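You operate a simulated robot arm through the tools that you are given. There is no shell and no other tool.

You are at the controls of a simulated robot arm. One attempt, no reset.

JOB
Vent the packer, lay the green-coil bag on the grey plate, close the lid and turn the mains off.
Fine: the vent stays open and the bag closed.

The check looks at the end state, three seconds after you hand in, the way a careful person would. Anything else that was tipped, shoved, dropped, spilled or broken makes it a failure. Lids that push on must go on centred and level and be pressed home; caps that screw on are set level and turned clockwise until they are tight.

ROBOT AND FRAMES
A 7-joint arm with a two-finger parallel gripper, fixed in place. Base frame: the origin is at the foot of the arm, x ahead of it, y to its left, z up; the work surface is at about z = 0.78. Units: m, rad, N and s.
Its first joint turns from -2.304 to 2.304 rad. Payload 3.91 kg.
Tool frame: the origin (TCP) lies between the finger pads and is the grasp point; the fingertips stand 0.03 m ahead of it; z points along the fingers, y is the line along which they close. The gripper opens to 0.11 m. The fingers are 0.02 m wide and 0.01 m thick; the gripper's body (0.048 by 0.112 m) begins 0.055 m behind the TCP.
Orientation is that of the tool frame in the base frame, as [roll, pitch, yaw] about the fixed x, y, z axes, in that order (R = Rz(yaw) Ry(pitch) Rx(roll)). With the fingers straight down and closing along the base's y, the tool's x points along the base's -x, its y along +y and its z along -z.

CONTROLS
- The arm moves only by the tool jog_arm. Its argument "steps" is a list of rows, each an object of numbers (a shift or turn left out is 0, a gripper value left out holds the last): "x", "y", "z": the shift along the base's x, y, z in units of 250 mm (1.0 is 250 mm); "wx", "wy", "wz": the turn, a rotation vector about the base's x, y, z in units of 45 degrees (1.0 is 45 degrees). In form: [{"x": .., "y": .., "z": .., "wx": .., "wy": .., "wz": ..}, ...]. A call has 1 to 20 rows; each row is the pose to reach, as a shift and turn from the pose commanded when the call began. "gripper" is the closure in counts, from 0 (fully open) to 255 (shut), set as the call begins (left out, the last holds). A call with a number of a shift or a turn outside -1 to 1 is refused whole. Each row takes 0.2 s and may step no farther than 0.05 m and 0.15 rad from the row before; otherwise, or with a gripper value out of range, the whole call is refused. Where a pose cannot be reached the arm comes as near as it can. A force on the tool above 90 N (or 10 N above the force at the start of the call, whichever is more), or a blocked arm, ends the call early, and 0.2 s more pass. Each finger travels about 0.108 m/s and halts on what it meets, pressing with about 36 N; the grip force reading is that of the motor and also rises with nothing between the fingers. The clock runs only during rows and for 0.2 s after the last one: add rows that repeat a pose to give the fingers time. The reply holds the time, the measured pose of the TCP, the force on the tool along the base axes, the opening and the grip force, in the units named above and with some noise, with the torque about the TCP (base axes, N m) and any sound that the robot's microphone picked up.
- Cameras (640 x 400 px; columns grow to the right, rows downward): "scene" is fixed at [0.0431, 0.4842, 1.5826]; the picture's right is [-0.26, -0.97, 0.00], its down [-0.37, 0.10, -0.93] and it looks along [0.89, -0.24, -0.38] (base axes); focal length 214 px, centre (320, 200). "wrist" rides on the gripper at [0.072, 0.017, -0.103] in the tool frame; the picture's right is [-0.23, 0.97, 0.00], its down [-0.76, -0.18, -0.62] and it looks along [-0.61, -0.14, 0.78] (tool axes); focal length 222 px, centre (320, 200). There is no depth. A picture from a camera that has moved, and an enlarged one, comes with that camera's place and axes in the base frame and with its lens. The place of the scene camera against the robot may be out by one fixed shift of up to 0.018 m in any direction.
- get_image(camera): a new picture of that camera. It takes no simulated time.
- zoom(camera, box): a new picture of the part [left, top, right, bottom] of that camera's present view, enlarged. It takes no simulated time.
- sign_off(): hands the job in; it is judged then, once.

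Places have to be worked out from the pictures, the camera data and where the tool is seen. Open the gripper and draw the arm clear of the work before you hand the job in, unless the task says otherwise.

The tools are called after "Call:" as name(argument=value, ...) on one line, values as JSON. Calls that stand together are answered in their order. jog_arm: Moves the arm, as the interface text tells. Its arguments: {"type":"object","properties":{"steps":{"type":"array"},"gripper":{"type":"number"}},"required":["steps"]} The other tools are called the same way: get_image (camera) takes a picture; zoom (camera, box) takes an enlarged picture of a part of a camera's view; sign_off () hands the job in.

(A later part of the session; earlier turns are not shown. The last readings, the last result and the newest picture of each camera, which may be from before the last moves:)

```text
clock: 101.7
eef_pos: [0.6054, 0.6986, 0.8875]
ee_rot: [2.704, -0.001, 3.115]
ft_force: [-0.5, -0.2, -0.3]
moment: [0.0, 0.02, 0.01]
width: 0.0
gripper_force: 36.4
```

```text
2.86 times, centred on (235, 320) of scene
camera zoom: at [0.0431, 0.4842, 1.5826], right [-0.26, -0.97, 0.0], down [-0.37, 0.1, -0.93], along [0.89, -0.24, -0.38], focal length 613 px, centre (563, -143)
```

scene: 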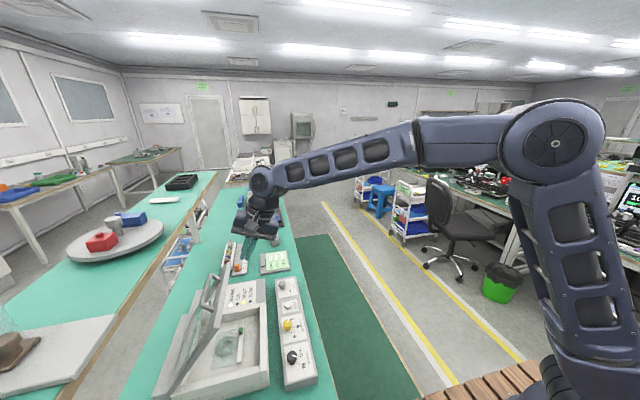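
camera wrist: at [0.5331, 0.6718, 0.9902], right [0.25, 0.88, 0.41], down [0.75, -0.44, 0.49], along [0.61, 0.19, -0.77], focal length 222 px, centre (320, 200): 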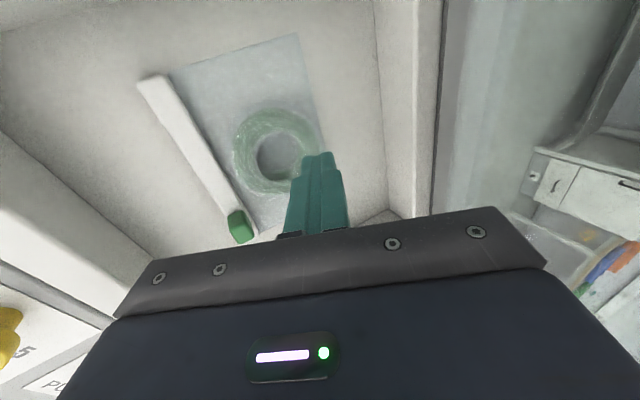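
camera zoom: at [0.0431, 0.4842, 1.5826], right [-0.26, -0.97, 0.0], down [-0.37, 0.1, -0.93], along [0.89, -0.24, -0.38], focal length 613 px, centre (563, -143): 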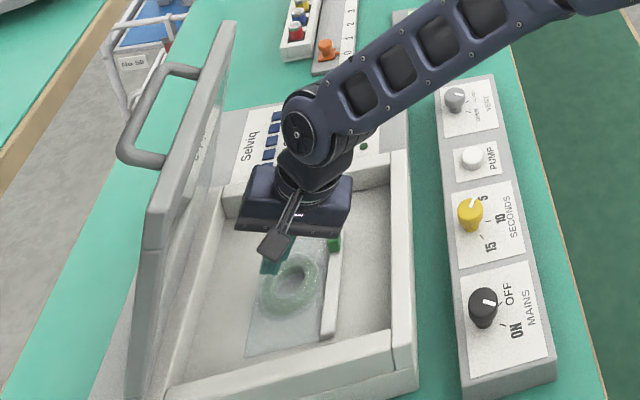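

The tip is over the bag's top near its middle. I shift 6 mm in −x and lower in small steps to a light press.

Call:
jog_arm(steps=[{"x": -0.024, "z": -0.02}, {"x": -0.024, "z": -0.036}, {"x": -0.024, "z": -0.036}])

Call:
jog_arm(steps=[{"z": -0.008}, {"z": -0.008}])

```text
clock: 102.5
eef_pos: [0.5994, 0.6977, 0.8796]
ee_rot: [2.706, -0.003, 3.116]
ft_force: [0.2, 0.5, -0.1]
moment: [0.04, -0.01, 0.01]
width: 0.0
gripper_force: 35.8
```

```text
clock: 103.1
eef_pos: [0.5989, 0.6974, 0.8788]
ee_rot: [2.705, -0.001, 3.115]
ft_force: [0.0, -1.8, 0.9]
moment: [0.0, 0.01, -0.03]
width: 0.0001
gripper_force: 35.4
```

Just touching now. 1.5–2 mm more for a light press.

Call:
jog_arm(steps=[{"z": -0.007}, {"z": -0.007}])

```text
clock: 103.7
eef_pos: [0.5986, 0.6983, 0.8781]
ee_rot: [2.703, -0.003, 3.114]
ft_force: [-0.4, -0.4, 12.8]
moment: [0.03, 0.0, -0.04]
width: 0.0001
gripper_force: 35.8
```

Pressing with 13 N. I drag slowly toward −y by about 36 mm.

Call:
jog_arm(steps=[{"y": -0.02, "z": -0.004}, {"y": -0.045, "z": -0.004}, {"y": -0.07, "z": -0.004}, {"y": -0.095, "z": -0.004}, {"y": -0.12, "z": -0.004}, {"y": -0.144, "z": -0.004}])

Call:
zoom(camera="scene", box=[160, 250, 310, 390])

Call:
get_image(camera="wrist")

```text
clock: 105.1
eef_pos: [0.5978, 0.6619, 0.8754]
ee_rot: [2.704, -0.002, 3.116]
ft_force: [-1.4, 8.9, 34.1]
moment: [0.41, 0.04, 0.04]
width: 0.0
gripper_force: 36.2
```

```text
2.86 times, centred on (235, 320) of scene
camera zoom: at [0.0431, 0.4842, 1.5826], right [-0.26, -0.97, 0.0], down [-0.37, 0.1, -0.93], along [0.89, -0.24, -0.38], focal length 613 px, centre (563, -143)
```

zoom: 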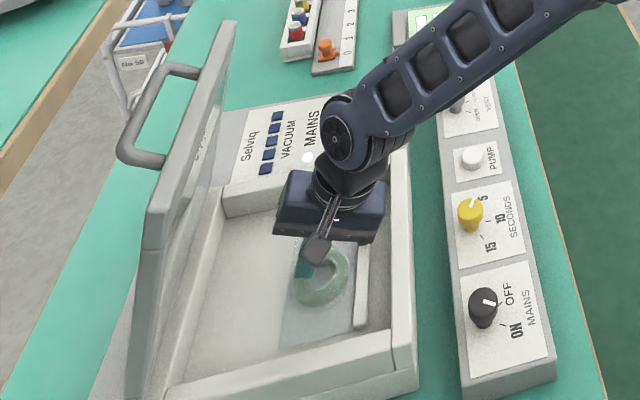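

```text
taken
camera wrist: at [0.527, 0.635, 0.9781], right [0.25, 0.88, 0.41], down [0.75, -0.45, 0.49], along [0.61, 0.19, -0.77], focal length 222 px, centre (320, 200)
```

wrist: 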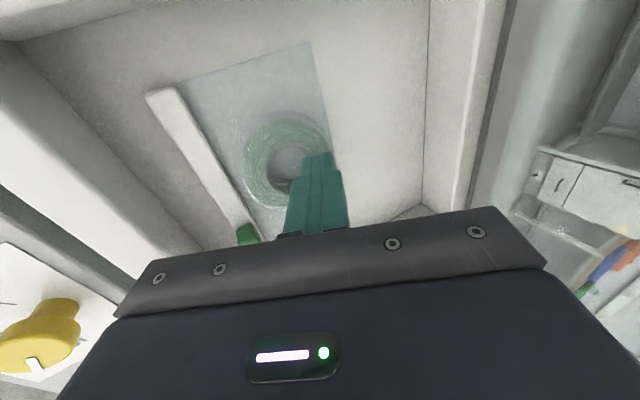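

The bag followed. I lift off and return to a 5° tilt with the gripper fully open, above the bag, to measure it.

Call:
jog_arm(steps=[{"z": 0.08}, {"z": 0.2}, {"z": 0.3, "wx": -0.12}, {"z": 0.36, "wx": -0.25}, {"z": 0.4, "wx": -0.38}, {"z": 0.4, "y": -0.06, "wx": -0.45}, {"z": 0.4, "y": -0.06, "wx": -0.45}], gripper=0)

Call:
get_image(camera="wrist")

Call:
zoom(camera="wrist", box=[200, 20, 420, 200])

```text
clock: 106.7
eef_pos: [0.6001, 0.6469, 0.9746]
ee_rot: [3.059, 0.007, 3.115]
ft_force: [0.0, -0.9, -0.1]
moment: [-0.03, -0.02, 0.0]
width: 0.1099
gripper_force: 0.1
```

```text
taken
camera wrist: at [0.5273, 0.6575, 1.0799], right [0.25, 0.96, 0.08], down [0.75, -0.25, 0.61], along [0.61, -0.09, -0.79], focal length 222 px, centre (320, 200)
```

wrist: 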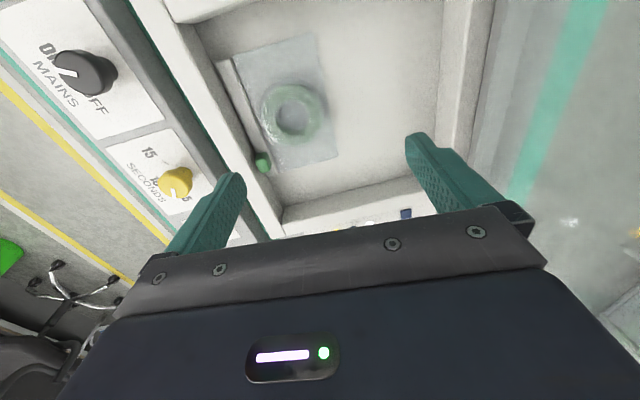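

```text
2.22 times, centred on (310, 110) of wrist
camera zoom: at [0.5273, 0.6575, 1.0799], right [0.25, 0.96, 0.08], down [0.75, -0.25, 0.61], along [0.61, -0.09, -0.79], focal length 494 px, centre (342, 400)
```

zoom: 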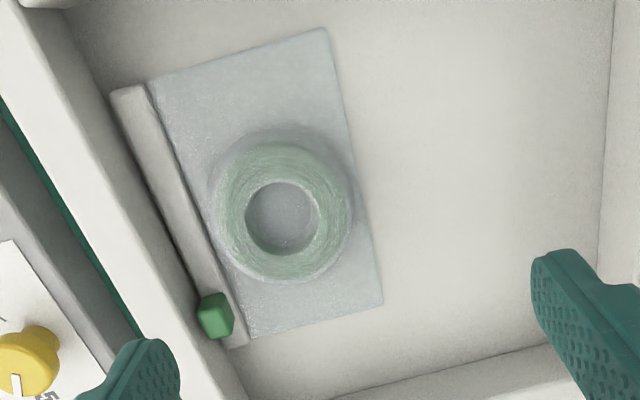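

I see the −y finger dragged it further when the gripper opened (my mistake: it opened while still touching): the bag now spans y≈0.578–0.668, right against the front wall. I'll close the fingers, press lightly on its top and slide it back +y by ~27 mm, then lift before opening.

Call:
jog_arm(steps=[{"x": -0.01, "y": -0.03}, {"x": -0.02, "y": -0.06, "z": -0.08}, {"x": -0.02, "y": -0.06, "z": -0.2}, {"x": -0.02, "y": -0.06, "z": -0.32}, {"x": -0.02, "y": -0.06, "z": -0.368}, {"x": -0.02, "y": -0.06, "z": -0.368}], gripper=252)

Call:
get_image(camera="wrist")

```text
clock: 108.1
eef_pos: [0.5944, 0.6314, 0.8838]
ee_rot: [3.057, 0.008, 3.117]
ft_force: [-0.2, -0.4, 0.1]
moment: [0.0, 0.03, -0.01]
width: 0.0
gripper_force: 36.1
```

```text
taken
camera wrist: at [0.5222, 0.6424, 0.9873], right [0.25, 0.96, 0.08], down [0.75, -0.25, 0.61], along [0.61, -0.09, -0.79], focal length 222 px, centre (320, 200)
```

wrist: 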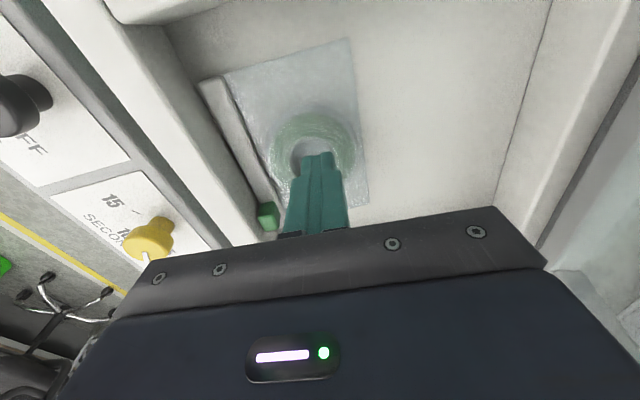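

Over the bag's middle. Lower to light contact.

Call:
jog_arm(steps=[{"z": -0.02}, {"z": -0.03}, {"z": -0.03}])

```text
clock: 108.9
eef_pos: [0.5941, 0.6321, 0.8773]
ee_rot: [3.057, 0.01, 3.116]
ft_force: [-0.6, -2.7, 20.2]
moment: [-0.16, 0.1, -0.01]
width: 0.0001
gripper_force: 36.6
```

Pressing with 20 N. Drag +y by 28 mm, slowly.

Call:
jog_arm(steps=[{"y": 0.022}, {"y": 0.045}, {"y": 0.07}, {"y": 0.092}, {"y": 0.112}, {"y": 0.112}])

Call:
jog_arm(steps=[{"z": 0.06}, {"z": 0.16}, {"z": 0.3}, {"z": 0.4}])

Call:
zoom(camera="wrist", box=[200, 20, 420, 200])

```text
clock: 110.3
eef_pos: [0.5945, 0.6604, 0.8769]
ee_rot: [3.055, 0.008, 3.115]
ft_force: [2.7, -6.2, 36.0]
moment: [-0.3, 0.0, 0.0]
width: 0.0
gripper_force: 35.9
```

```text
clock: 111.3
eef_pos: [0.5945, 0.6597, 0.9746]
ee_rot: [3.057, 0.008, 3.116]
ft_force: [0.7, 0.7, 0.8]
moment: [-0.03, 0.0, -0.01]
width: 0.0
gripper_force: 35.8
```

```text
2.22 times, centred on (310, 110) of wrist
camera zoom: at [0.5226, 0.6695, 1.0797], right [0.25, 0.96, 0.08], down [0.75, -0.25, 0.61], along [0.61, -0.09, -0.79], focal length 494 px, centre (342, 400)
```

zoom: 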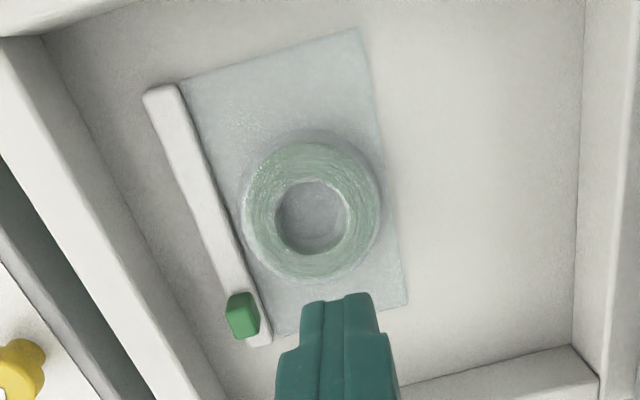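

The bag now lies at x 0.534–0.657, y 0.604–0.693, with room on both sides. I open to ~106 mm up here, level the tool, align, and move over its centre.

Call:
jog_arm(steps=[{"wx": -0.03, "wz": 0.025, "y": -0.02}, {"wx": -0.063, "wz": 0.025, "y": -0.05}, {"wx": -0.063, "wz": 0.025, "y": -0.05}, {"wx": -0.063, "wz": 0.025, "y": -0.05}], gripper=8)

Call:
jog_arm(steps=[{"z": -0.1}, {"z": -0.2}, {"z": -0.28}, {"z": -0.28}])

Call:
get_image(camera="wrist")

Call:
zoom(camera="scene", box=[160, 250, 310, 390])

```text
clock: 112.3
eef_pos: [0.5947, 0.6463, 0.9754]
ee_rot: [3.11, 0.01, 3.137]
ft_force: [-0.5, 1.1, 0.6]
moment: [-0.03, 0.03, 0.03]
width: 0.1065
gripper_force: 0.1
```

```text
clock: 113.3
eef_pos: [0.5937, 0.6477, 0.905]
ee_rot: [3.107, 0.009, 3.137]
ft_force: [-0.5, -0.4, -0.5]
moment: [0.0, 0.02, -0.05]
width: 0.1067
gripper_force: 0.0
```

```text
taken
camera wrist: at [0.5225, 0.6612, 1.0091], right [0.23, 0.97, 0.04], down [0.76, -0.2, 0.62], along [0.61, -0.12, -0.78], focal length 222 px, centre (320, 200)
```

wrist: 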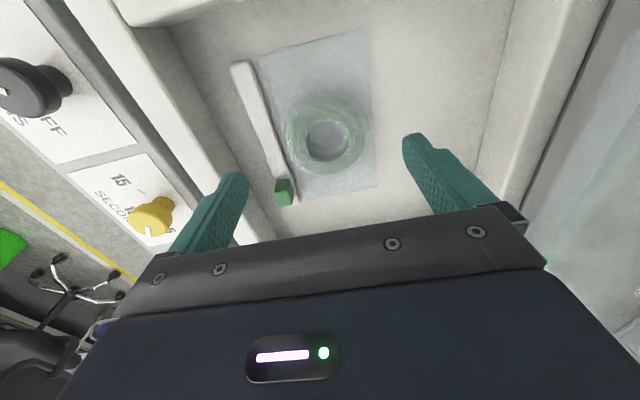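

```text
2.86 times, centred on (235, 320) of scene
camera zoom: at [0.0431, 0.4842, 1.5826], right [-0.26, -0.97, 0.0], down [-0.37, 0.1, -0.93], along [0.89, -0.24, -0.38], focal length 613 px, centre (563, -143)
```

zoom: 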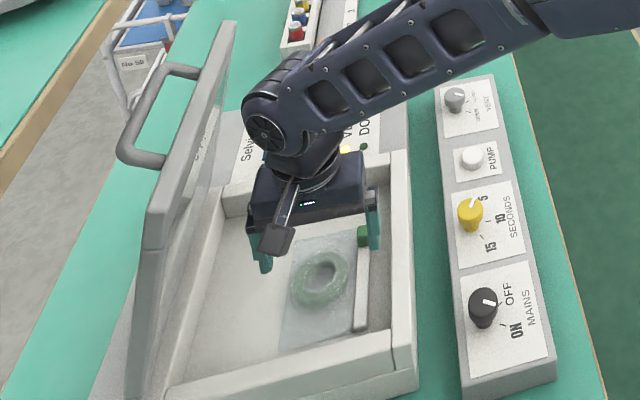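

Well centred. I lower to TCP z≈0.866, then smaller steps.

Call:
jog_arm(steps=[{"z": -0.08}, {"z": -0.156}, {"z": -0.156}])

Call:
jog_arm(steps=[{"z": -0.016}, {"z": -0.028}, {"z": -0.028}])

```text
clock: 114.1
eef_pos: [0.5945, 0.6473, 0.8664]
ee_rot: [3.11, 0.008, 3.137]
ft_force: [-0.3, -0.8, -0.5]
moment: [-0.04, 0.01, -0.02]
width: 0.1068
gripper_force: 0.1
```

```text
clock: 114.9
eef_pos: [0.5932, 0.6474, 0.8593]
ee_rot: [3.108, 0.008, 3.136]
ft_force: [0.7, -0.1, -0.2]
moment: [-0.02, 0.03, 0.0]
width: 0.1062
gripper_force: 0.0
```

No contact at tip z≈0.829. Down 3 mm, twice, checking the force.

Call:
jog_arm(steps=[{"z": -0.012}, {"z": -0.012}])

Call:
jog_arm(steps=[{"z": -0.01}, {"z": -0.01}])

```text
clock: 115.5
eef_pos: [0.5939, 0.6488, 0.8581]
ee_rot: [3.107, 0.01, 3.138]
ft_force: [-1.1, -1.1, 9.3]
moment: [-0.61, 0.13, 0.04]
width: 0.1068
gripper_force: 0.5
```

```text
clock: 116.1
eef_pos: [0.5947, 0.6466, 0.8579]
ee_rot: [3.105, 0.009, 3.138]
ft_force: [-3.8, -1.3, 45.8]
moment: [-2.91, 0.36, -0.1]
width: 0.1067
gripper_force: 0.1
```

Floor found: −y tip touches at z≈0.825. I back up ~5 mm from the commanded pose and close on the bag.

Call:
jog_arm(steps=[{"z": 0.012}, {"z": 0.02}, {"z": 0.02}])

Call:
jog_arm(steps=[{"z": 0.0}, {"z": 0.0}, {"z": 0.0}, {"z": 0.0}], gripper=90)

Call:
get_image(camera="wrist")

```text
clock: 116.9
eef_pos: [0.5942, 0.6472, 0.8565]
ee_rot: [3.11, 0.006, 3.137]
ft_force: [1.9, 1.0, 3.3]
moment: [-0.13, -0.08, 0.16]
width: 0.1059
gripper_force: 0.0
```

```text
clock: 117.9
eef_pos: [0.5922, 0.6454, 0.8602]
ee_rot: [3.108, 0.009, 3.135]
ft_force: [-0.9, -0.4, 0.2]
moment: [-0.01, 0.02, -0.01]
width: 0.0943
gripper_force: 35.9
```

```text
taken
camera wrist: at [0.522, 0.6613, 0.963], right [0.23, 0.97, 0.03], down [0.76, -0.2, 0.62], along [0.61, -0.12, -0.78], focal length 222 px, centre (320, 200)
```

wrist: 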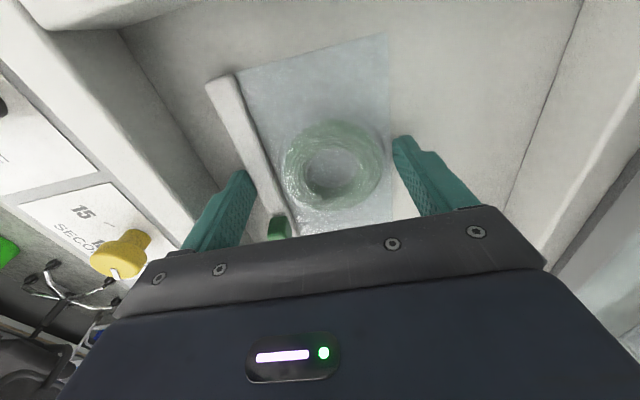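

Both sides gripped (94 mm wide, 36 N). I lift 12 mm slowly and check that it is held.

Call:
jog_arm(steps=[{"z": 0.016}, {"z": 0.032}, {"z": 0.05}, {"z": 0.05}], gripper=130)

Call:
get_image(camera="wrist")

Call:
zoom(camera="scene", box=[200, 280, 310, 380])

```text
clock: 118.9
eef_pos: [0.5934, 0.6479, 0.8717]
ee_rot: [3.11, 0.008, 3.135]
ft_force: [0.0, 0.5, -0.2]
moment: [-0.02, 0.0, 0.02]
width: 0.0943
gripper_force: 35.4
```

```text
taken
camera wrist: at [0.5217, 0.6614, 0.9755], right [0.23, 0.97, 0.04], down [0.76, -0.2, 0.62], along [0.61, -0.12, -0.78], focal length 222 px, centre (320, 200)
```

wrist: 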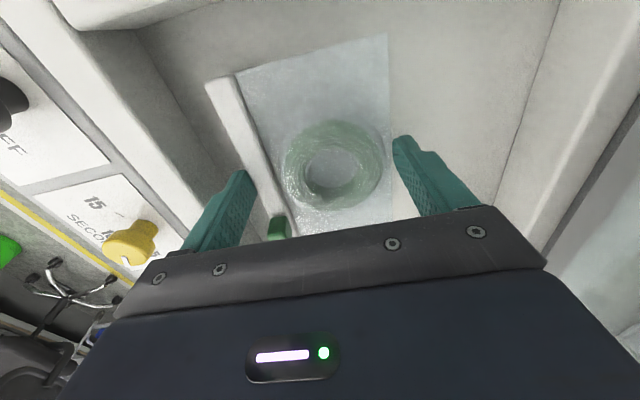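

```text
4.00 times, centred on (255, 330) of scene
camera zoom: at [0.0431, 0.4842, 1.5826], right [-0.26, -0.97, 0.0], down [-0.37, 0.1, -0.93], along [0.89, -0.24, -0.38], focal length 858 px, centre (580, -320)
```

zoom: 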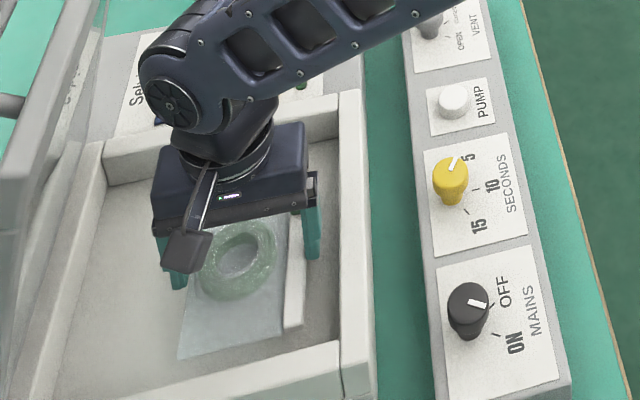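

The bag is off the floor and steady in the grip. I lift it clear of the chamber, then up and away from the lid.

Call:
jog_arm(steps=[{"z": 0.06}, {"z": 0.13}, {"z": 0.2}, {"z": 0.28}, {"y": -0.04, "z": 0.38}, {"y": -0.1, "z": 0.5}, {"y": -0.16, "z": 0.64}, {"y": -0.2, "z": 0.78}, {"y": -0.2, "z": 0.92}])

Call:
get_image(camera="wrist")

Call:
get_image(camera="scene")

```text
clock: 120.9
eef_pos: [0.5926, 0.5976, 1.1003]
ee_rot: [3.107, 0.007, 3.137]
ft_force: [-0.2, 0.2, -0.9]
moment: [0.0, 0.0, 0.0]
width: 0.0942
gripper_force: 35.9
```

```text
taken
camera wrist: at [0.5217, 0.6113, 1.2048], right [0.23, 0.97, 0.03], down [0.76, -0.2, 0.62], along [0.61, -0.12, -0.78], focal length 222 px, centre (320, 200)
```

wrist: 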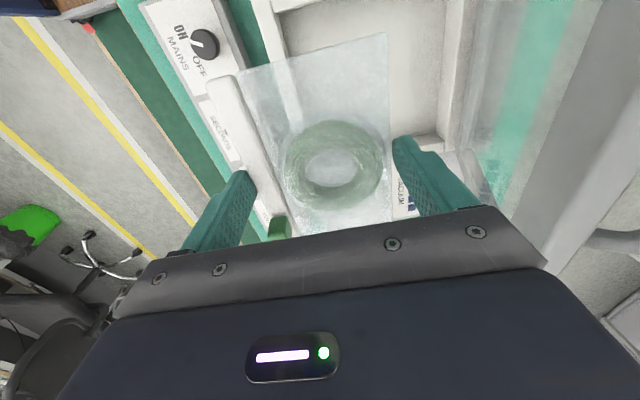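

```text
taken
```

scene: 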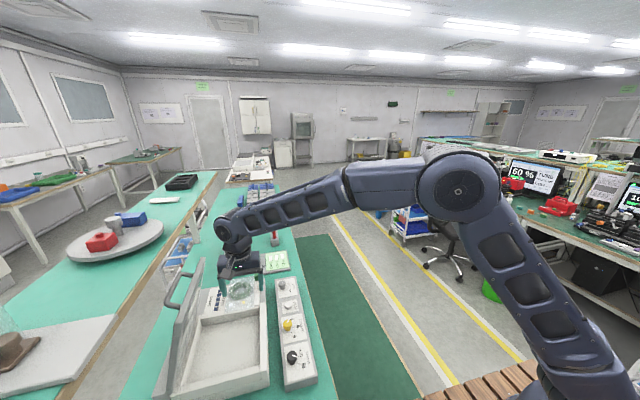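

The bag hangs level in the grip and the chamber is empty. I carry it toward the plate at constant height.

Call:
jog_arm(steps=[{"x": -0.06}, {"x": -0.16}, {"x": -0.28}, {"x": -0.4}, {"x": -0.52}, {"x": -0.64}, {"x": -0.76}, {"x": -0.86}])

Call:
get_image(camera="wrist")

```text
clock: 122.7
eef_pos: [0.3788, 0.597, 1.1015]
ee_rot: [3.109, 0.011, 3.138]
ft_force: [-0.3, 0.6, -1.0]
moment: [0.03, 0.02, 0.0]
width: 0.0939
gripper_force: 35.7
```

```text
taken
camera wrist: at [0.3066, 0.6114, 1.2053], right [0.23, 0.97, 0.03], down [0.76, -0.2, 0.62], along [0.61, -0.12, -0.78], focal length 222 px, centre (320, 200)
```

wrist: 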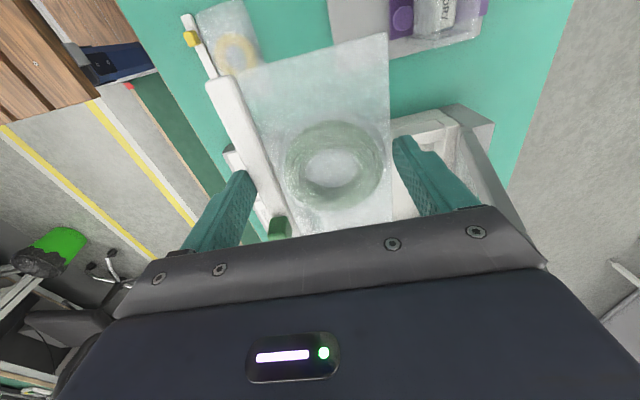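

Continue to above the plate (x≈0.165, y≈0.627).

Call:
jog_arm(steps=[{"x": -0.1, "y": 0.01}, {"x": -0.2, "y": 0.025}, {"x": -0.32, "y": 0.04}, {"x": -0.44, "y": 0.055}, {"x": -0.56, "y": 0.07}, {"x": -0.68, "y": 0.09}, {"x": -0.78, "y": 0.11}, {"x": -0.86, "y": 0.12}])

Call:
get_image(camera="wrist")

Call:
get_image(camera="scene")

```text
clock: 124.5
eef_pos: [0.1636, 0.6269, 1.1024]
ee_rot: [3.107, 0.011, 3.136]
ft_force: [0.4, -0.5, -1.0]
moment: [-0.01, 0.04, 0.01]
width: 0.0941
gripper_force: 35.9
```

```text
taken
camera wrist: at [0.0923, 0.6414, 1.2059], right [0.23, 0.97, 0.04], down [0.76, -0.2, 0.62], along [0.61, -0.12, -0.78], focal length 222 px, centre (320, 200)
```

wrist: 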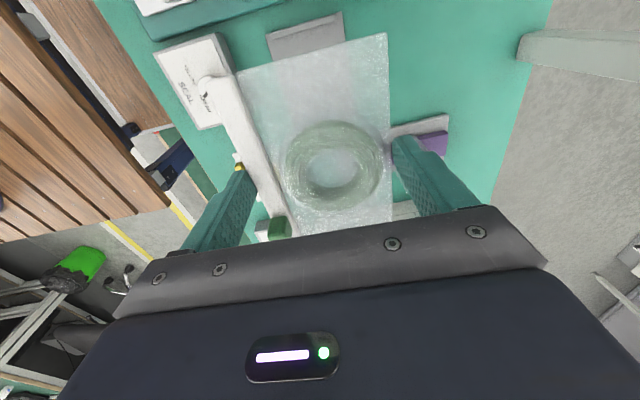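

```text
taken
```

scene: 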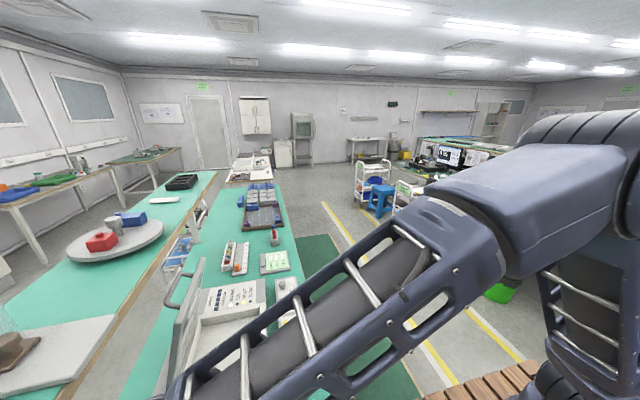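

Plate: x≈0.089–0.240, y≈0.574–0.690, with raised lips at its two x-ends; the strip is ~131 mm long, so I must check the lip spacing before laying it. I move aside and turn the tool +90° to get an unobstructed view of the plate.

Call:
jog_arm(steps=[{"x": 0.1, "y": -0.04, "wz": 0.12}, {"x": 0.2, "y": -0.08, "wz": 0.25}, {"x": 0.3, "y": -0.12, "wz": 0.38}, {"x": 0.4, "y": -0.16, "wz": 0.5}, {"x": 0.5, "y": -0.2, "wz": 0.62}, {"x": 0.6, "y": -0.24, "wz": 0.75}, {"x": 0.7, "y": -0.28, "wz": 0.88}, {"x": 0.76, "y": -0.32, "wz": 1.0}])

Call:
jog_arm(steps=[{"wz": 0.13}, {"wz": 0.26}, {"wz": 0.39}, {"wz": 0.52}, {"wz": 0.65}, {"wz": 0.78}, {"wz": 0.9}, {"wz": 1.0}])

Call:
get_image(camera="wrist")

```text
clock: 126.3
eef_pos: [0.353, 0.5478, 1.1011]
ee_rot: [3.109, 0.007, -2.359]
ft_force: [-0.6, 0.0, -0.5]
moment: [-0.02, 0.0, 0.0]
width: 0.0938
gripper_force: 36.2
```

```text
clock: 128.1
eef_pos: [0.3545, 0.5471, 1.1016]
ee_rot: [3.107, 0.007, -1.574]
ft_force: [0.3, 1.2, -0.7]
moment: [0.0, -0.02, -0.02]
width: 0.0941
gripper_force: 35.6
```

```text
taken
camera wrist: at [0.3416, 0.4744, 1.2055], right [-0.97, 0.23, 0.04], down [0.2, 0.76, 0.62], along [0.12, 0.61, -0.78], focal length 222 px, centre (320, 200)
```

wrist: 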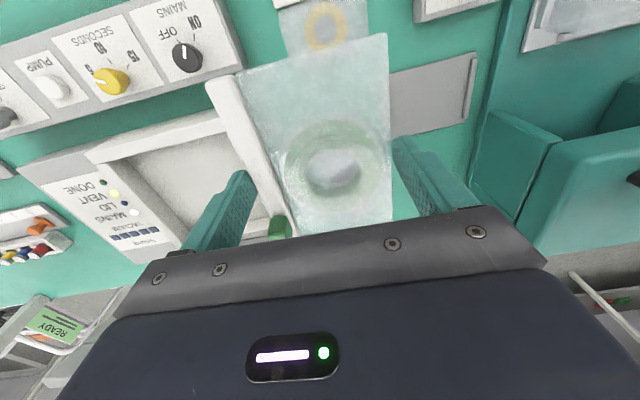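

Call:
zoom(camera="wrist", box=[370, 30, 500, 150])

```text
3.33 times, centred on (435, 90) of wrist
camera zoom: at [0.3416, 0.4744, 1.2055], right [-0.97, 0.23, 0.04], down [0.2, 0.76, 0.62], along [0.12, 0.61, -0.78], focal length 740 px, centre (-63, 567)
```

zoom: 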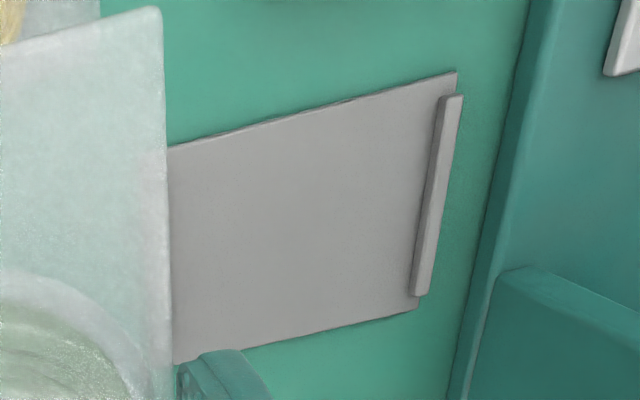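

The plate's lips are ~127 mm apart inside, so the 131 mm strip can't lie across them; with the tool turned as now (strip parallel to the lips) the 94 mm wide bag fits between them. I carry it over the plate in this orientation.

Call:
jog_arm(steps=[{"x": -0.08, "y": 0.03, "z": 0.0}, {"x": -0.18, "y": 0.07, "z": 0.0}, {"x": -0.28, "y": 0.11, "z": 0.0}, {"x": -0.38, "y": 0.15, "z": -0.04}, {"x": -0.48, "y": 0.2, "z": -0.1}, {"x": -0.58, "y": 0.24, "z": -0.18}, {"x": -0.68, "y": 0.28, "z": -0.28}, {"x": -0.754, "y": 0.31, "z": -0.4}, {"x": -0.754, "y": 0.31, "z": -0.48}])

Call:
get_image(camera="wrist")

Call:
zoom(camera="wrist", box=[180, 0, 470, 200])

```text
clock: 130.1
eef_pos: [0.1661, 0.6253, 0.9814]
ee_rot: [3.109, 0.007, -1.577]
ft_force: [1.0, 0.2, 0.4]
moment: [-0.01, 0.01, -0.01]
width: 0.0941
gripper_force: 36.1
```

```text
taken
camera wrist: at [0.153, 0.552, 1.085], right [-0.97, 0.23, 0.04], down [0.2, 0.76, 0.62], along [0.12, 0.61, -0.78], focal length 222 px, centre (320, 200)
```

wrist: 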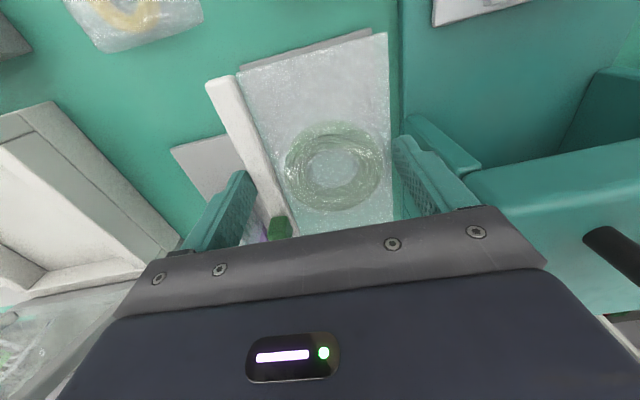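

```text
2.00 times, centred on (325, 100) of wrist
camera zoom: at [0.153, 0.552, 1.085], right [-0.97, 0.23, 0.04], down [0.2, 0.76, 0.62], along [0.12, 0.61, -0.78], focal length 444 px, centre (310, 400)
```

zoom: 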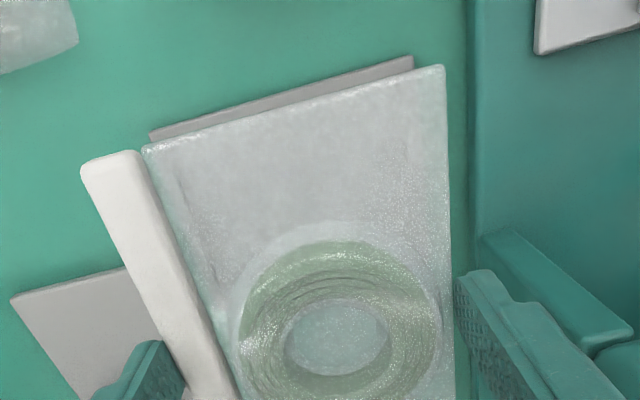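

The bag is centred over the plate (plate x≈0.090–0.244, y≈0.573–0.689; bag centre ≈ (0.165, 0.629)). I lower to about 3 cm above it and re-check.

Call:
jog_arm(steps=[{"y": 0.006, "z": -0.1}, {"y": 0.006, "z": -0.2}, {"y": 0.006, "z": -0.3}, {"y": 0.006, "z": -0.4}, {"y": 0.006, "z": -0.49}, {"y": 0.006, "z": -0.53}, {"y": 0.006, "z": -0.53}])

Call:
get_image(camera="wrist")

Call:
zoom(camera="wrist", box=[180, 0, 470, 200])

```text
clock: 131.7
eef_pos: [0.1651, 0.6268, 0.8494]
ee_rot: [3.107, 0.008, -1.576]
ft_force: [-0.1, 0.3, -0.5]
moment: [-0.02, 0.01, 0.0]
width: 0.0938
gripper_force: 36.1
```

```text
taken
camera wrist: at [0.1527, 0.5533, 0.9524], right [-0.97, 0.23, 0.04], down [0.2, 0.76, 0.62], along [0.12, 0.61, -0.78], focal length 222 px, centre (320, 200)
```

wrist: 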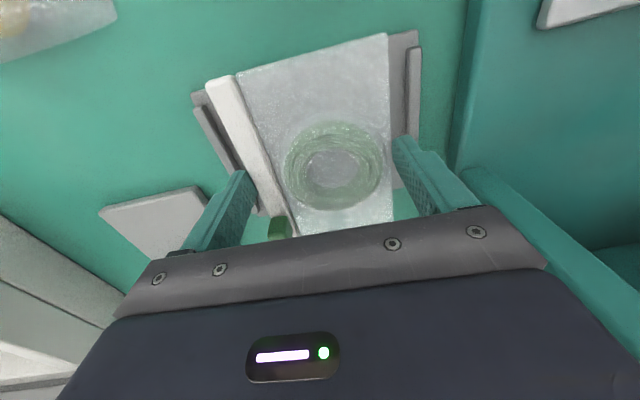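

```text
2.00 times, centred on (325, 100) of wrist
camera zoom: at [0.1527, 0.5533, 0.9524], right [-0.97, 0.23, 0.04], down [0.2, 0.76, 0.62], along [0.12, 0.61, -0.78], focal length 444 px, centre (310, 400)
```

zoom: 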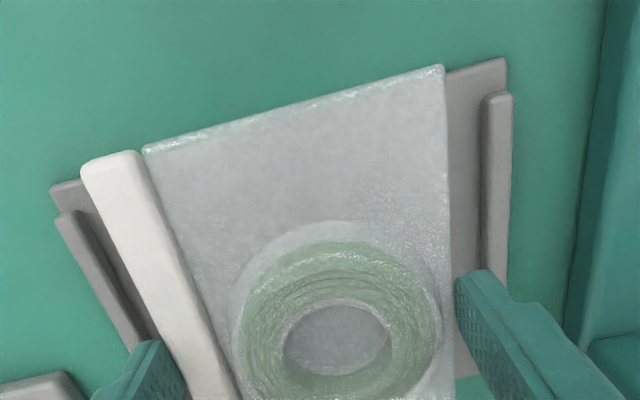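

Aligned with the plate; lips are clear of the fingers on both sides. I shift +4.5 mm in y to centre it lengthwise and lower further.

Call:
jog_arm(steps=[{"x": 0.004, "y": 0.018, "z": 0.0}, {"x": 0.004, "y": 0.018, "z": -0.04}, {"x": 0.004, "y": 0.018, "z": -0.08}, {"x": 0.004, "y": 0.018, "z": -0.088}, {"x": 0.004, "y": 0.018, "z": -0.088}])

Call:
jog_arm(steps=[{"z": -0.01}, {"z": -0.01}])

```text
clock: 132.9
eef_pos: [0.1766, 0.6249, 0.8266]
ee_rot: [3.109, 0.008, -1.591]
ft_force: [-0.1, -1.0, 5.1]
moment: [-0.09, -0.34, -0.06]
width: 0.0938
gripper_force: 36.2
```

```text
clock: 133.5
eef_pos: [0.1782, 0.6239, 0.8272]
ee_rot: [3.108, 0.013, -1.592]
ft_force: [-1.0, -11.6, 56.7]
moment: [-0.81, -3.2, -0.67]
width: 0.0939
gripper_force: 35.9
```

The tool drifted +12 mm in x (arm rotated slightly about its base) and the +x finger is now over the plate's lip. I lift 12 mm and check where it settles.

Call:
jog_arm(steps=[{"z": 0.02}, {"z": 0.05}, {"z": 0.05}, {"z": 0.05}])

Call:
get_image(camera="wrist")

Call:
get_image(camera="scene")

```text
clock: 134.5
eef_pos: [0.1778, 0.6239, 0.8365]
ee_rot: [3.104, 0.006, -1.589]
ft_force: [0.3, -0.4, -0.5]
moment: [0.03, 0.01, 0.0]
width: 0.0941
gripper_force: 36.2
```

```text
taken
camera wrist: at [0.1639, 0.552, 0.9404], right [-0.97, 0.24, 0.03], down [0.21, 0.75, 0.62], along [0.13, 0.61, -0.78], focal length 222 px, centre (320, 200)
```

wrist: 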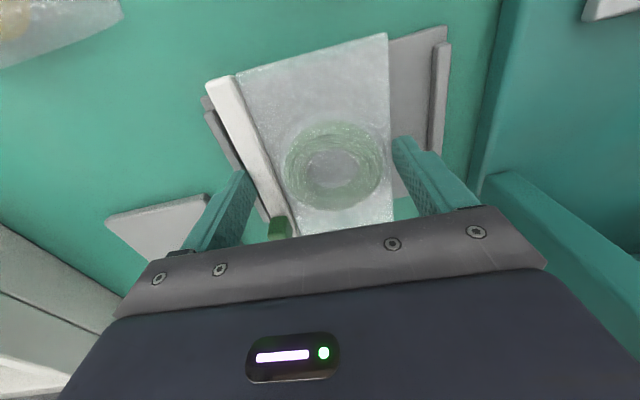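

```text
taken
```

scene: 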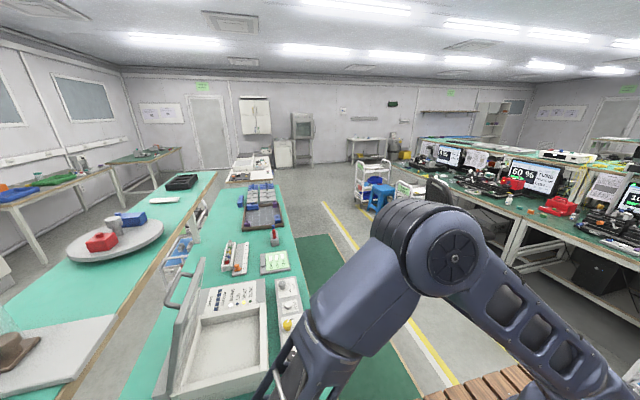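

Still offset with no tool load, so something upstream of the hand (arm link) is limiting. I raise to z≈0.85, where the pose was exact before, and check.

Call:
jog_arm(steps=[{"z": 0.03}, {"z": 0.06}, {"z": 0.06}, {"z": 0.06}])

```text
clock: 135.5
eef_pos: [0.1773, 0.6256, 0.8522]
ee_rot: [3.109, 0.008, -1.59]
ft_force: [-0.8, -0.4, -0.2]
moment: [0.01, -0.01, -0.02]
width: 0.0939
gripper_force: 36.0
```

The offset persists even up here. I command a corrective shift (−12 mm x, +6 mm y, small yaw) and see how it responds.

Call:
jog_arm(steps=[{"x": -0.016, "y": 0.008, "wz": 0.006}, {"x": -0.032, "y": 0.016, "wz": 0.012}, {"x": -0.046, "y": 0.024, "wz": 0.018}, {"x": -0.046, "y": 0.024, "wz": 0.018}, {"x": -0.046, "y": 0.024, "wz": 0.018}])

Call:
get_image(camera="wrist")

```text
clock: 136.7
eef_pos: [0.1662, 0.6315, 0.851]
ee_rot: [3.11, 0.008, -1.574]
ft_force: [-0.7, 0.9, -0.1]
moment: [0.01, -0.01, -0.02]
width: 0.0937
gripper_force: 36.0
```

```text
taken
camera wrist: at [0.1537, 0.5583, 0.9558], right [-0.97, 0.23, 0.03], down [0.2, 0.76, 0.62], along [0.12, 0.61, -0.78], focal length 222 px, centre (320, 200)
```

wrist: 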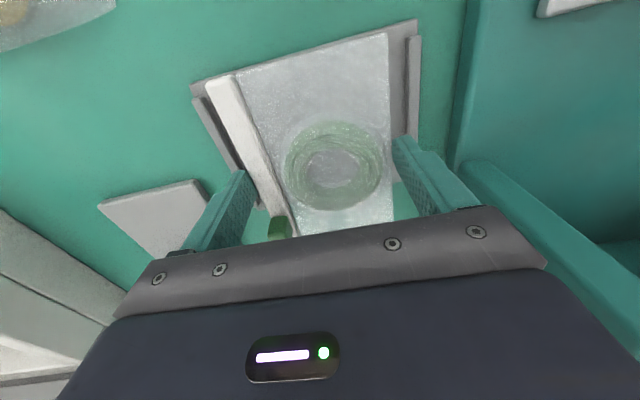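

It responds exactly, so that was a one-off disturbance rather than an obstacle; I must verify the pose at every step. I lower again to z≈0.829.

Call:
jog_arm(steps=[{"z": -0.03}, {"z": -0.06}, {"z": -0.088}, {"z": -0.088}])

```text
clock: 137.7
eef_pos: [0.1671, 0.6305, 0.828]
ee_rot: [3.107, 0.01, -1.575]
ft_force: [0.5, 1.0, -0.1]
moment: [-0.03, -0.01, 0.02]
width: 0.0942
gripper_force: 35.9
```

Pose is on target (0.167, 0.6305) with no contact yet. I go down 3 mm steps toward contact with the plate.

Call:
jog_arm(steps=[{"z": -0.012}, {"z": -0.012}])

Call:
jog_arm(steps=[{"z": -0.008}, {"z": -0.008}])

```text
clock: 138.3
eef_pos: [0.1664, 0.6306, 0.8281]
ee_rot: [3.107, 0.008, -1.577]
ft_force: [-0.1, 0.6, -0.5]
moment: [0.0, 0.01, 0.04]
width: 0.094
gripper_force: 35.8
```

```text
clock: 138.9
eef_pos: [0.1668, 0.6319, 0.8249]
ee_rot: [3.11, 0.009, -1.577]
ft_force: [0.2, -0.3, -1.5]
moment: [-0.03, 0.02, 0.0]
width: 0.0941
gripper_force: 35.9
```

No contact at z≈0.824. Continue in 2–3 mm steps.

Call:
jog_arm(steps=[{"z": -0.01}, {"z": -0.01}])

Call:
jog_arm(steps=[{"z": -0.008}, {"z": -0.008}])

```text
clock: 139.5
eef_pos: [0.1664, 0.6315, 0.823]
ee_rot: [3.109, 0.007, -1.575]
ft_force: [-0.3, -0.1, -1.3]
moment: [-0.05, 0.02, -0.01]
width: 0.0937
gripper_force: 36.2
```

```text
clock: 140.1
eef_pos: [0.1663, 0.6311, 0.821]
ee_rot: [3.108, 0.008, -1.576]
ft_force: [0.3, -0.6, -0.1]
moment: [-0.04, 0.0, 0.02]
width: 0.0939
gripper_force: 36.2
```

Call:
jog_arm(steps=[{"z": -0.008}, {"z": -0.008}])

Call:
get_image(camera="wrist")

```text
clock: 140.7
eef_pos: [0.1664, 0.6318, 0.818]
ee_rot: [3.108, 0.008, -1.575]
ft_force: [1.1, -1.8, 13.5]
moment: [-0.56, -0.7, -0.05]
width: 0.0942
gripper_force: 36.0
```

```text
taken
camera wrist: at [0.1535, 0.558, 0.9231], right [-0.97, 0.23, 0.03], down [0.2, 0.76, 0.62], along [0.12, 0.61, -0.78], focal length 222 px, centre (320, 200)
```

wrist: 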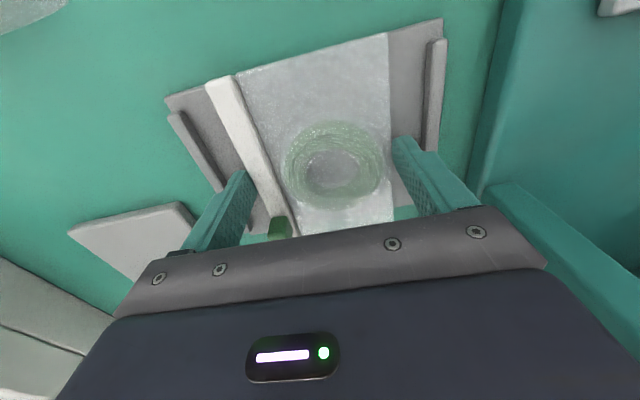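

Light contact (13 N) at the plate. The bag sits inside the plate's lips; I release by opening just ~8 mm in total so the fingers don't touch the lips.

Call:
jog_arm(steps=[{"z": 0.0}, {"z": 0.0}, {"z": 0.0}], gripper=18)

Call:
get_image(camera="wrist")

```text
clock: 141.5
eef_pos: [0.1655, 0.631, 0.8179]
ee_rot: [3.108, 0.009, -1.575]
ft_force: [-4.3, -0.6, 4.1]
moment: [-0.07, -0.08, -0.05]
width: 0.1002
gripper_force: 0.0
```

```text
taken
camera wrist: at [0.1534, 0.5579, 0.9224], right [-0.97, 0.23, 0.03], down [0.2, 0.76, 0.62], along [0.12, 0.61, -0.78], focal length 222 px, centre (320, 200)
```

wrist: 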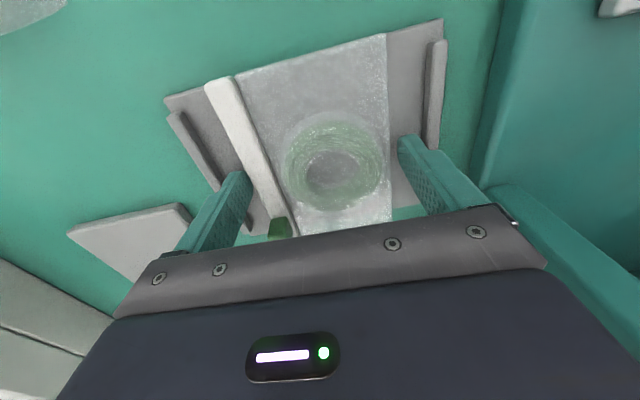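

Released. I rise straight up slowly and check the bag stays down.

Call:
jog_arm(steps=[{"z": 0.02}, {"z": 0.05}, {"z": 0.1}, {"z": 0.16}, {"z": 0.24}])

Call:
get_image(camera="wrist")

```text
clock: 142.7
eef_pos: [0.1664, 0.6302, 0.8785]
ee_rot: [3.107, 0.01, -1.577]
ft_force: [0.9, 0.9, -0.4]
moment: [0.0, 0.0, 0.02]
width: 0.1022
gripper_force: 0.1
```

```text
taken
camera wrist: at [0.154, 0.5583, 0.9828], right [-0.97, 0.23, 0.04], down [0.2, 0.76, 0.62], along [0.12, 0.61, -0.78], focal length 222 px, centre (320, 200)
```

wrist: 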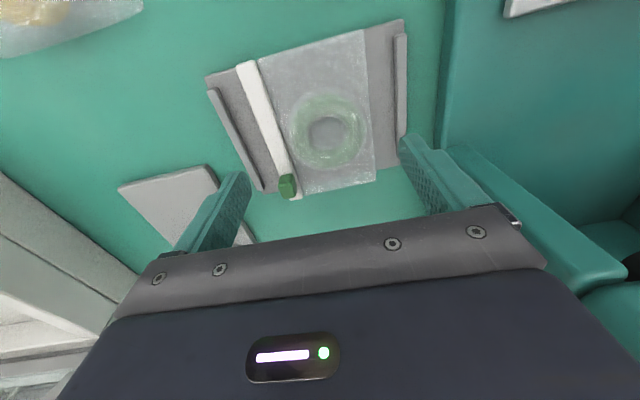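

The bag lies flat on the plate between the lips, strip and slider closed. I zoom for a check while rising.

Call:
zoom(camera="wrist", box=[190, 0, 430, 210])

Call:
jog_arm(steps=[{"z": 0.16}, {"z": 0.34}, {"z": 0.52}, {"z": 0.7}, {"z": 0.88}])

Call:
get_image(camera="wrist")

```text
1.90 times, centred on (310, 105) of wrist
camera zoom: at [0.154, 0.5583, 0.9828], right [-0.97, 0.23, 0.04], down [0.2, 0.76, 0.62], along [0.12, 0.61, -0.78], focal length 423 px, centre (339, 381)
```

zoom: 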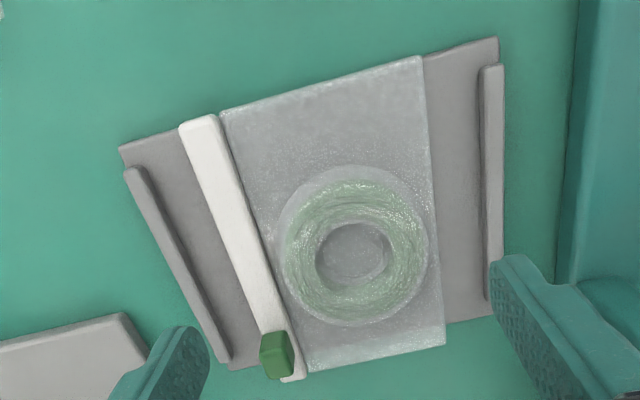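

```text
clock: 143.9
eef_pos: [0.1663, 0.6321, 1.0978]
ee_rot: [3.106, 0.006, -1.574]
ft_force: [0.8, 0.5, -0.8]
moment: [0.0, 0.02, 0.01]
width: 0.1021
gripper_force: 0.1
```

```text
taken
camera wrist: at [0.1535, 0.5587, 1.202], right [-0.97, 0.23, 0.03], down [0.2, 0.76, 0.62], along [0.12, 0.61, -0.78], focal length 222 px, centre (320, 200)
```

wrist: 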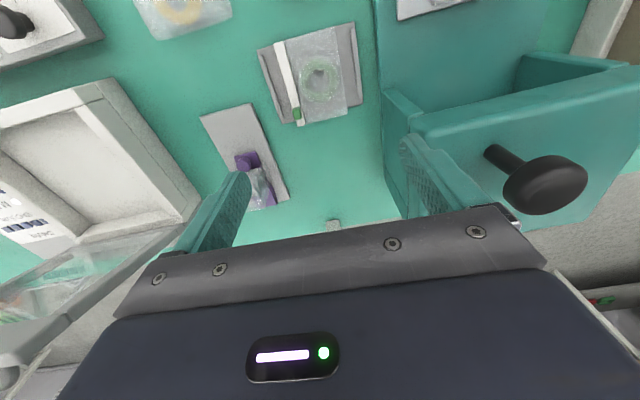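

The bag is well placed. Now the lid: I turn the tool back (−90°) while moving high toward the packer.

Call:
jog_arm(steps=[{"x": 0.08, "y": -0.04, "z": 0.06, "wz": -0.12}, {"x": 0.18, "y": -0.08, "z": 0.12, "wz": -0.25}, {"x": 0.28, "y": -0.12, "z": 0.2, "wz": -0.38}, {"x": 0.38, "y": -0.16, "z": 0.28, "wz": -0.5}, {"x": 0.48, "y": -0.2, "z": 0.36, "wz": -0.62}, {"x": 0.58, "y": -0.24, "z": 0.44, "wz": -0.75}, {"x": 0.68, "y": -0.28, "z": 0.5, "wz": -0.88}, {"x": 0.78, "y": -0.32, "z": 0.56, "wz": -1.0}], gripper=252)

Call:
jog_arm(steps=[{"x": 0.06, "y": 0.03, "wz": -0.13}, {"x": 0.14, "y": 0.06, "wz": -0.26}, {"x": 0.22, "y": 0.1, "wz": -0.39}, {"x": 0.3, "y": 0.14, "wz": -0.52}, {"x": 0.38, "y": 0.18, "wz": -0.65}, {"x": 0.46, "y": 0.22, "wz": -0.78}, {"x": 0.54, "y": 0.26, "wz": -0.9}, {"x": 0.56, "y": 0.3, "wz": -0.997}])

Call:
get_image(camera="wrist")

Call:
get_image(camera="scene")

```text
clock: 145.7
eef_pos: [0.3603, 0.5494, 1.2386]
ee_rot: [3.107, 0.009, -2.362]
ft_force: [-0.1, -0.2, 0.4]
moment: [0.0, 0.01, 0.0]
width: 0.0001
gripper_force: 36.1
```

```text
clock: 147.5
eef_pos: [0.5017, 0.6219, 1.2382]
ee_rot: [3.108, 0.009, 3.137]
ft_force: [0.0, -0.3, 1.0]
moment: [0.03, 0.0, -0.02]
width: 0.0002
gripper_force: 35.8
```

```text
taken
camera wrist: at [0.429, 0.6356, 1.3428], right [0.23, 0.97, 0.03], down [0.76, -0.2, 0.62], along [0.61, -0.12, -0.78], focal length 222 px, centre (320, 200)
```

wrist: 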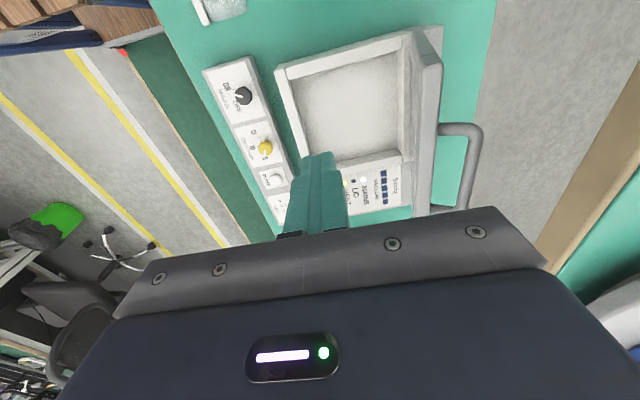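

```text
taken
```

scene: 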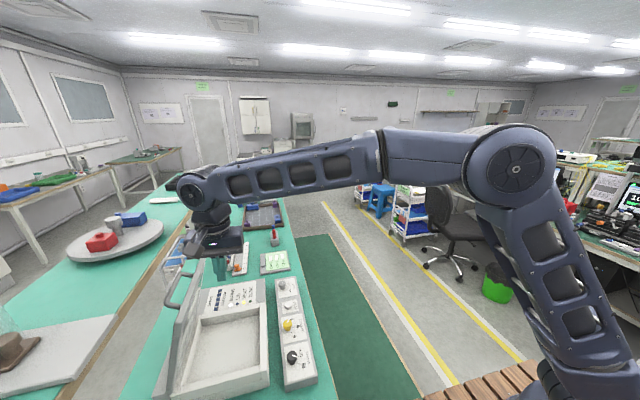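

I zoom to locate the lid's free edge precisely.

Call:
zoom(camera="wrist", box=[370, 10, 510, 220])

Call:
zoom(camera="scene", box=[130, 240, 270, 400])

```text
1.90 times, centred on (440, 115) of wrist
camera zoom: at [0.429, 0.6356, 1.3428], right [0.23, 0.97, 0.03], down [0.76, -0.2, 0.62], along [0.61, -0.12, -0.78], focal length 423 px, centre (91, 362)
```

zoom: 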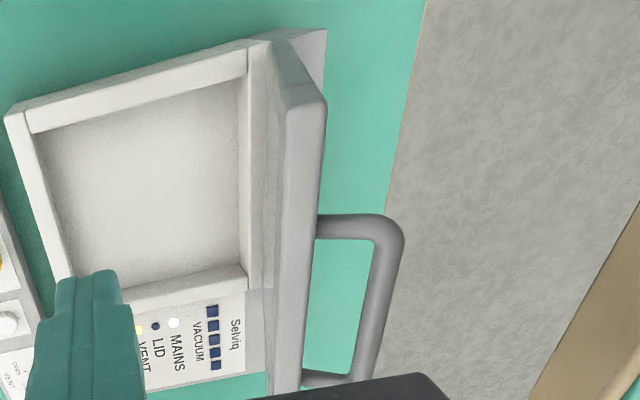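

```text
2.50 times, centred on (200, 320) of scene
camera zoom: at [0.0431, 0.4842, 1.5826], right [-0.26, -0.97, 0.0], down [-0.37, 0.1, -0.93], along [0.89, -0.24, -0.38], focal length 536 px, centre (620, -100)
```

zoom: 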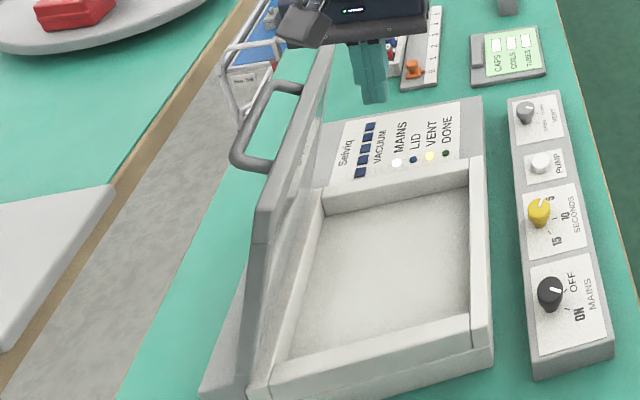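

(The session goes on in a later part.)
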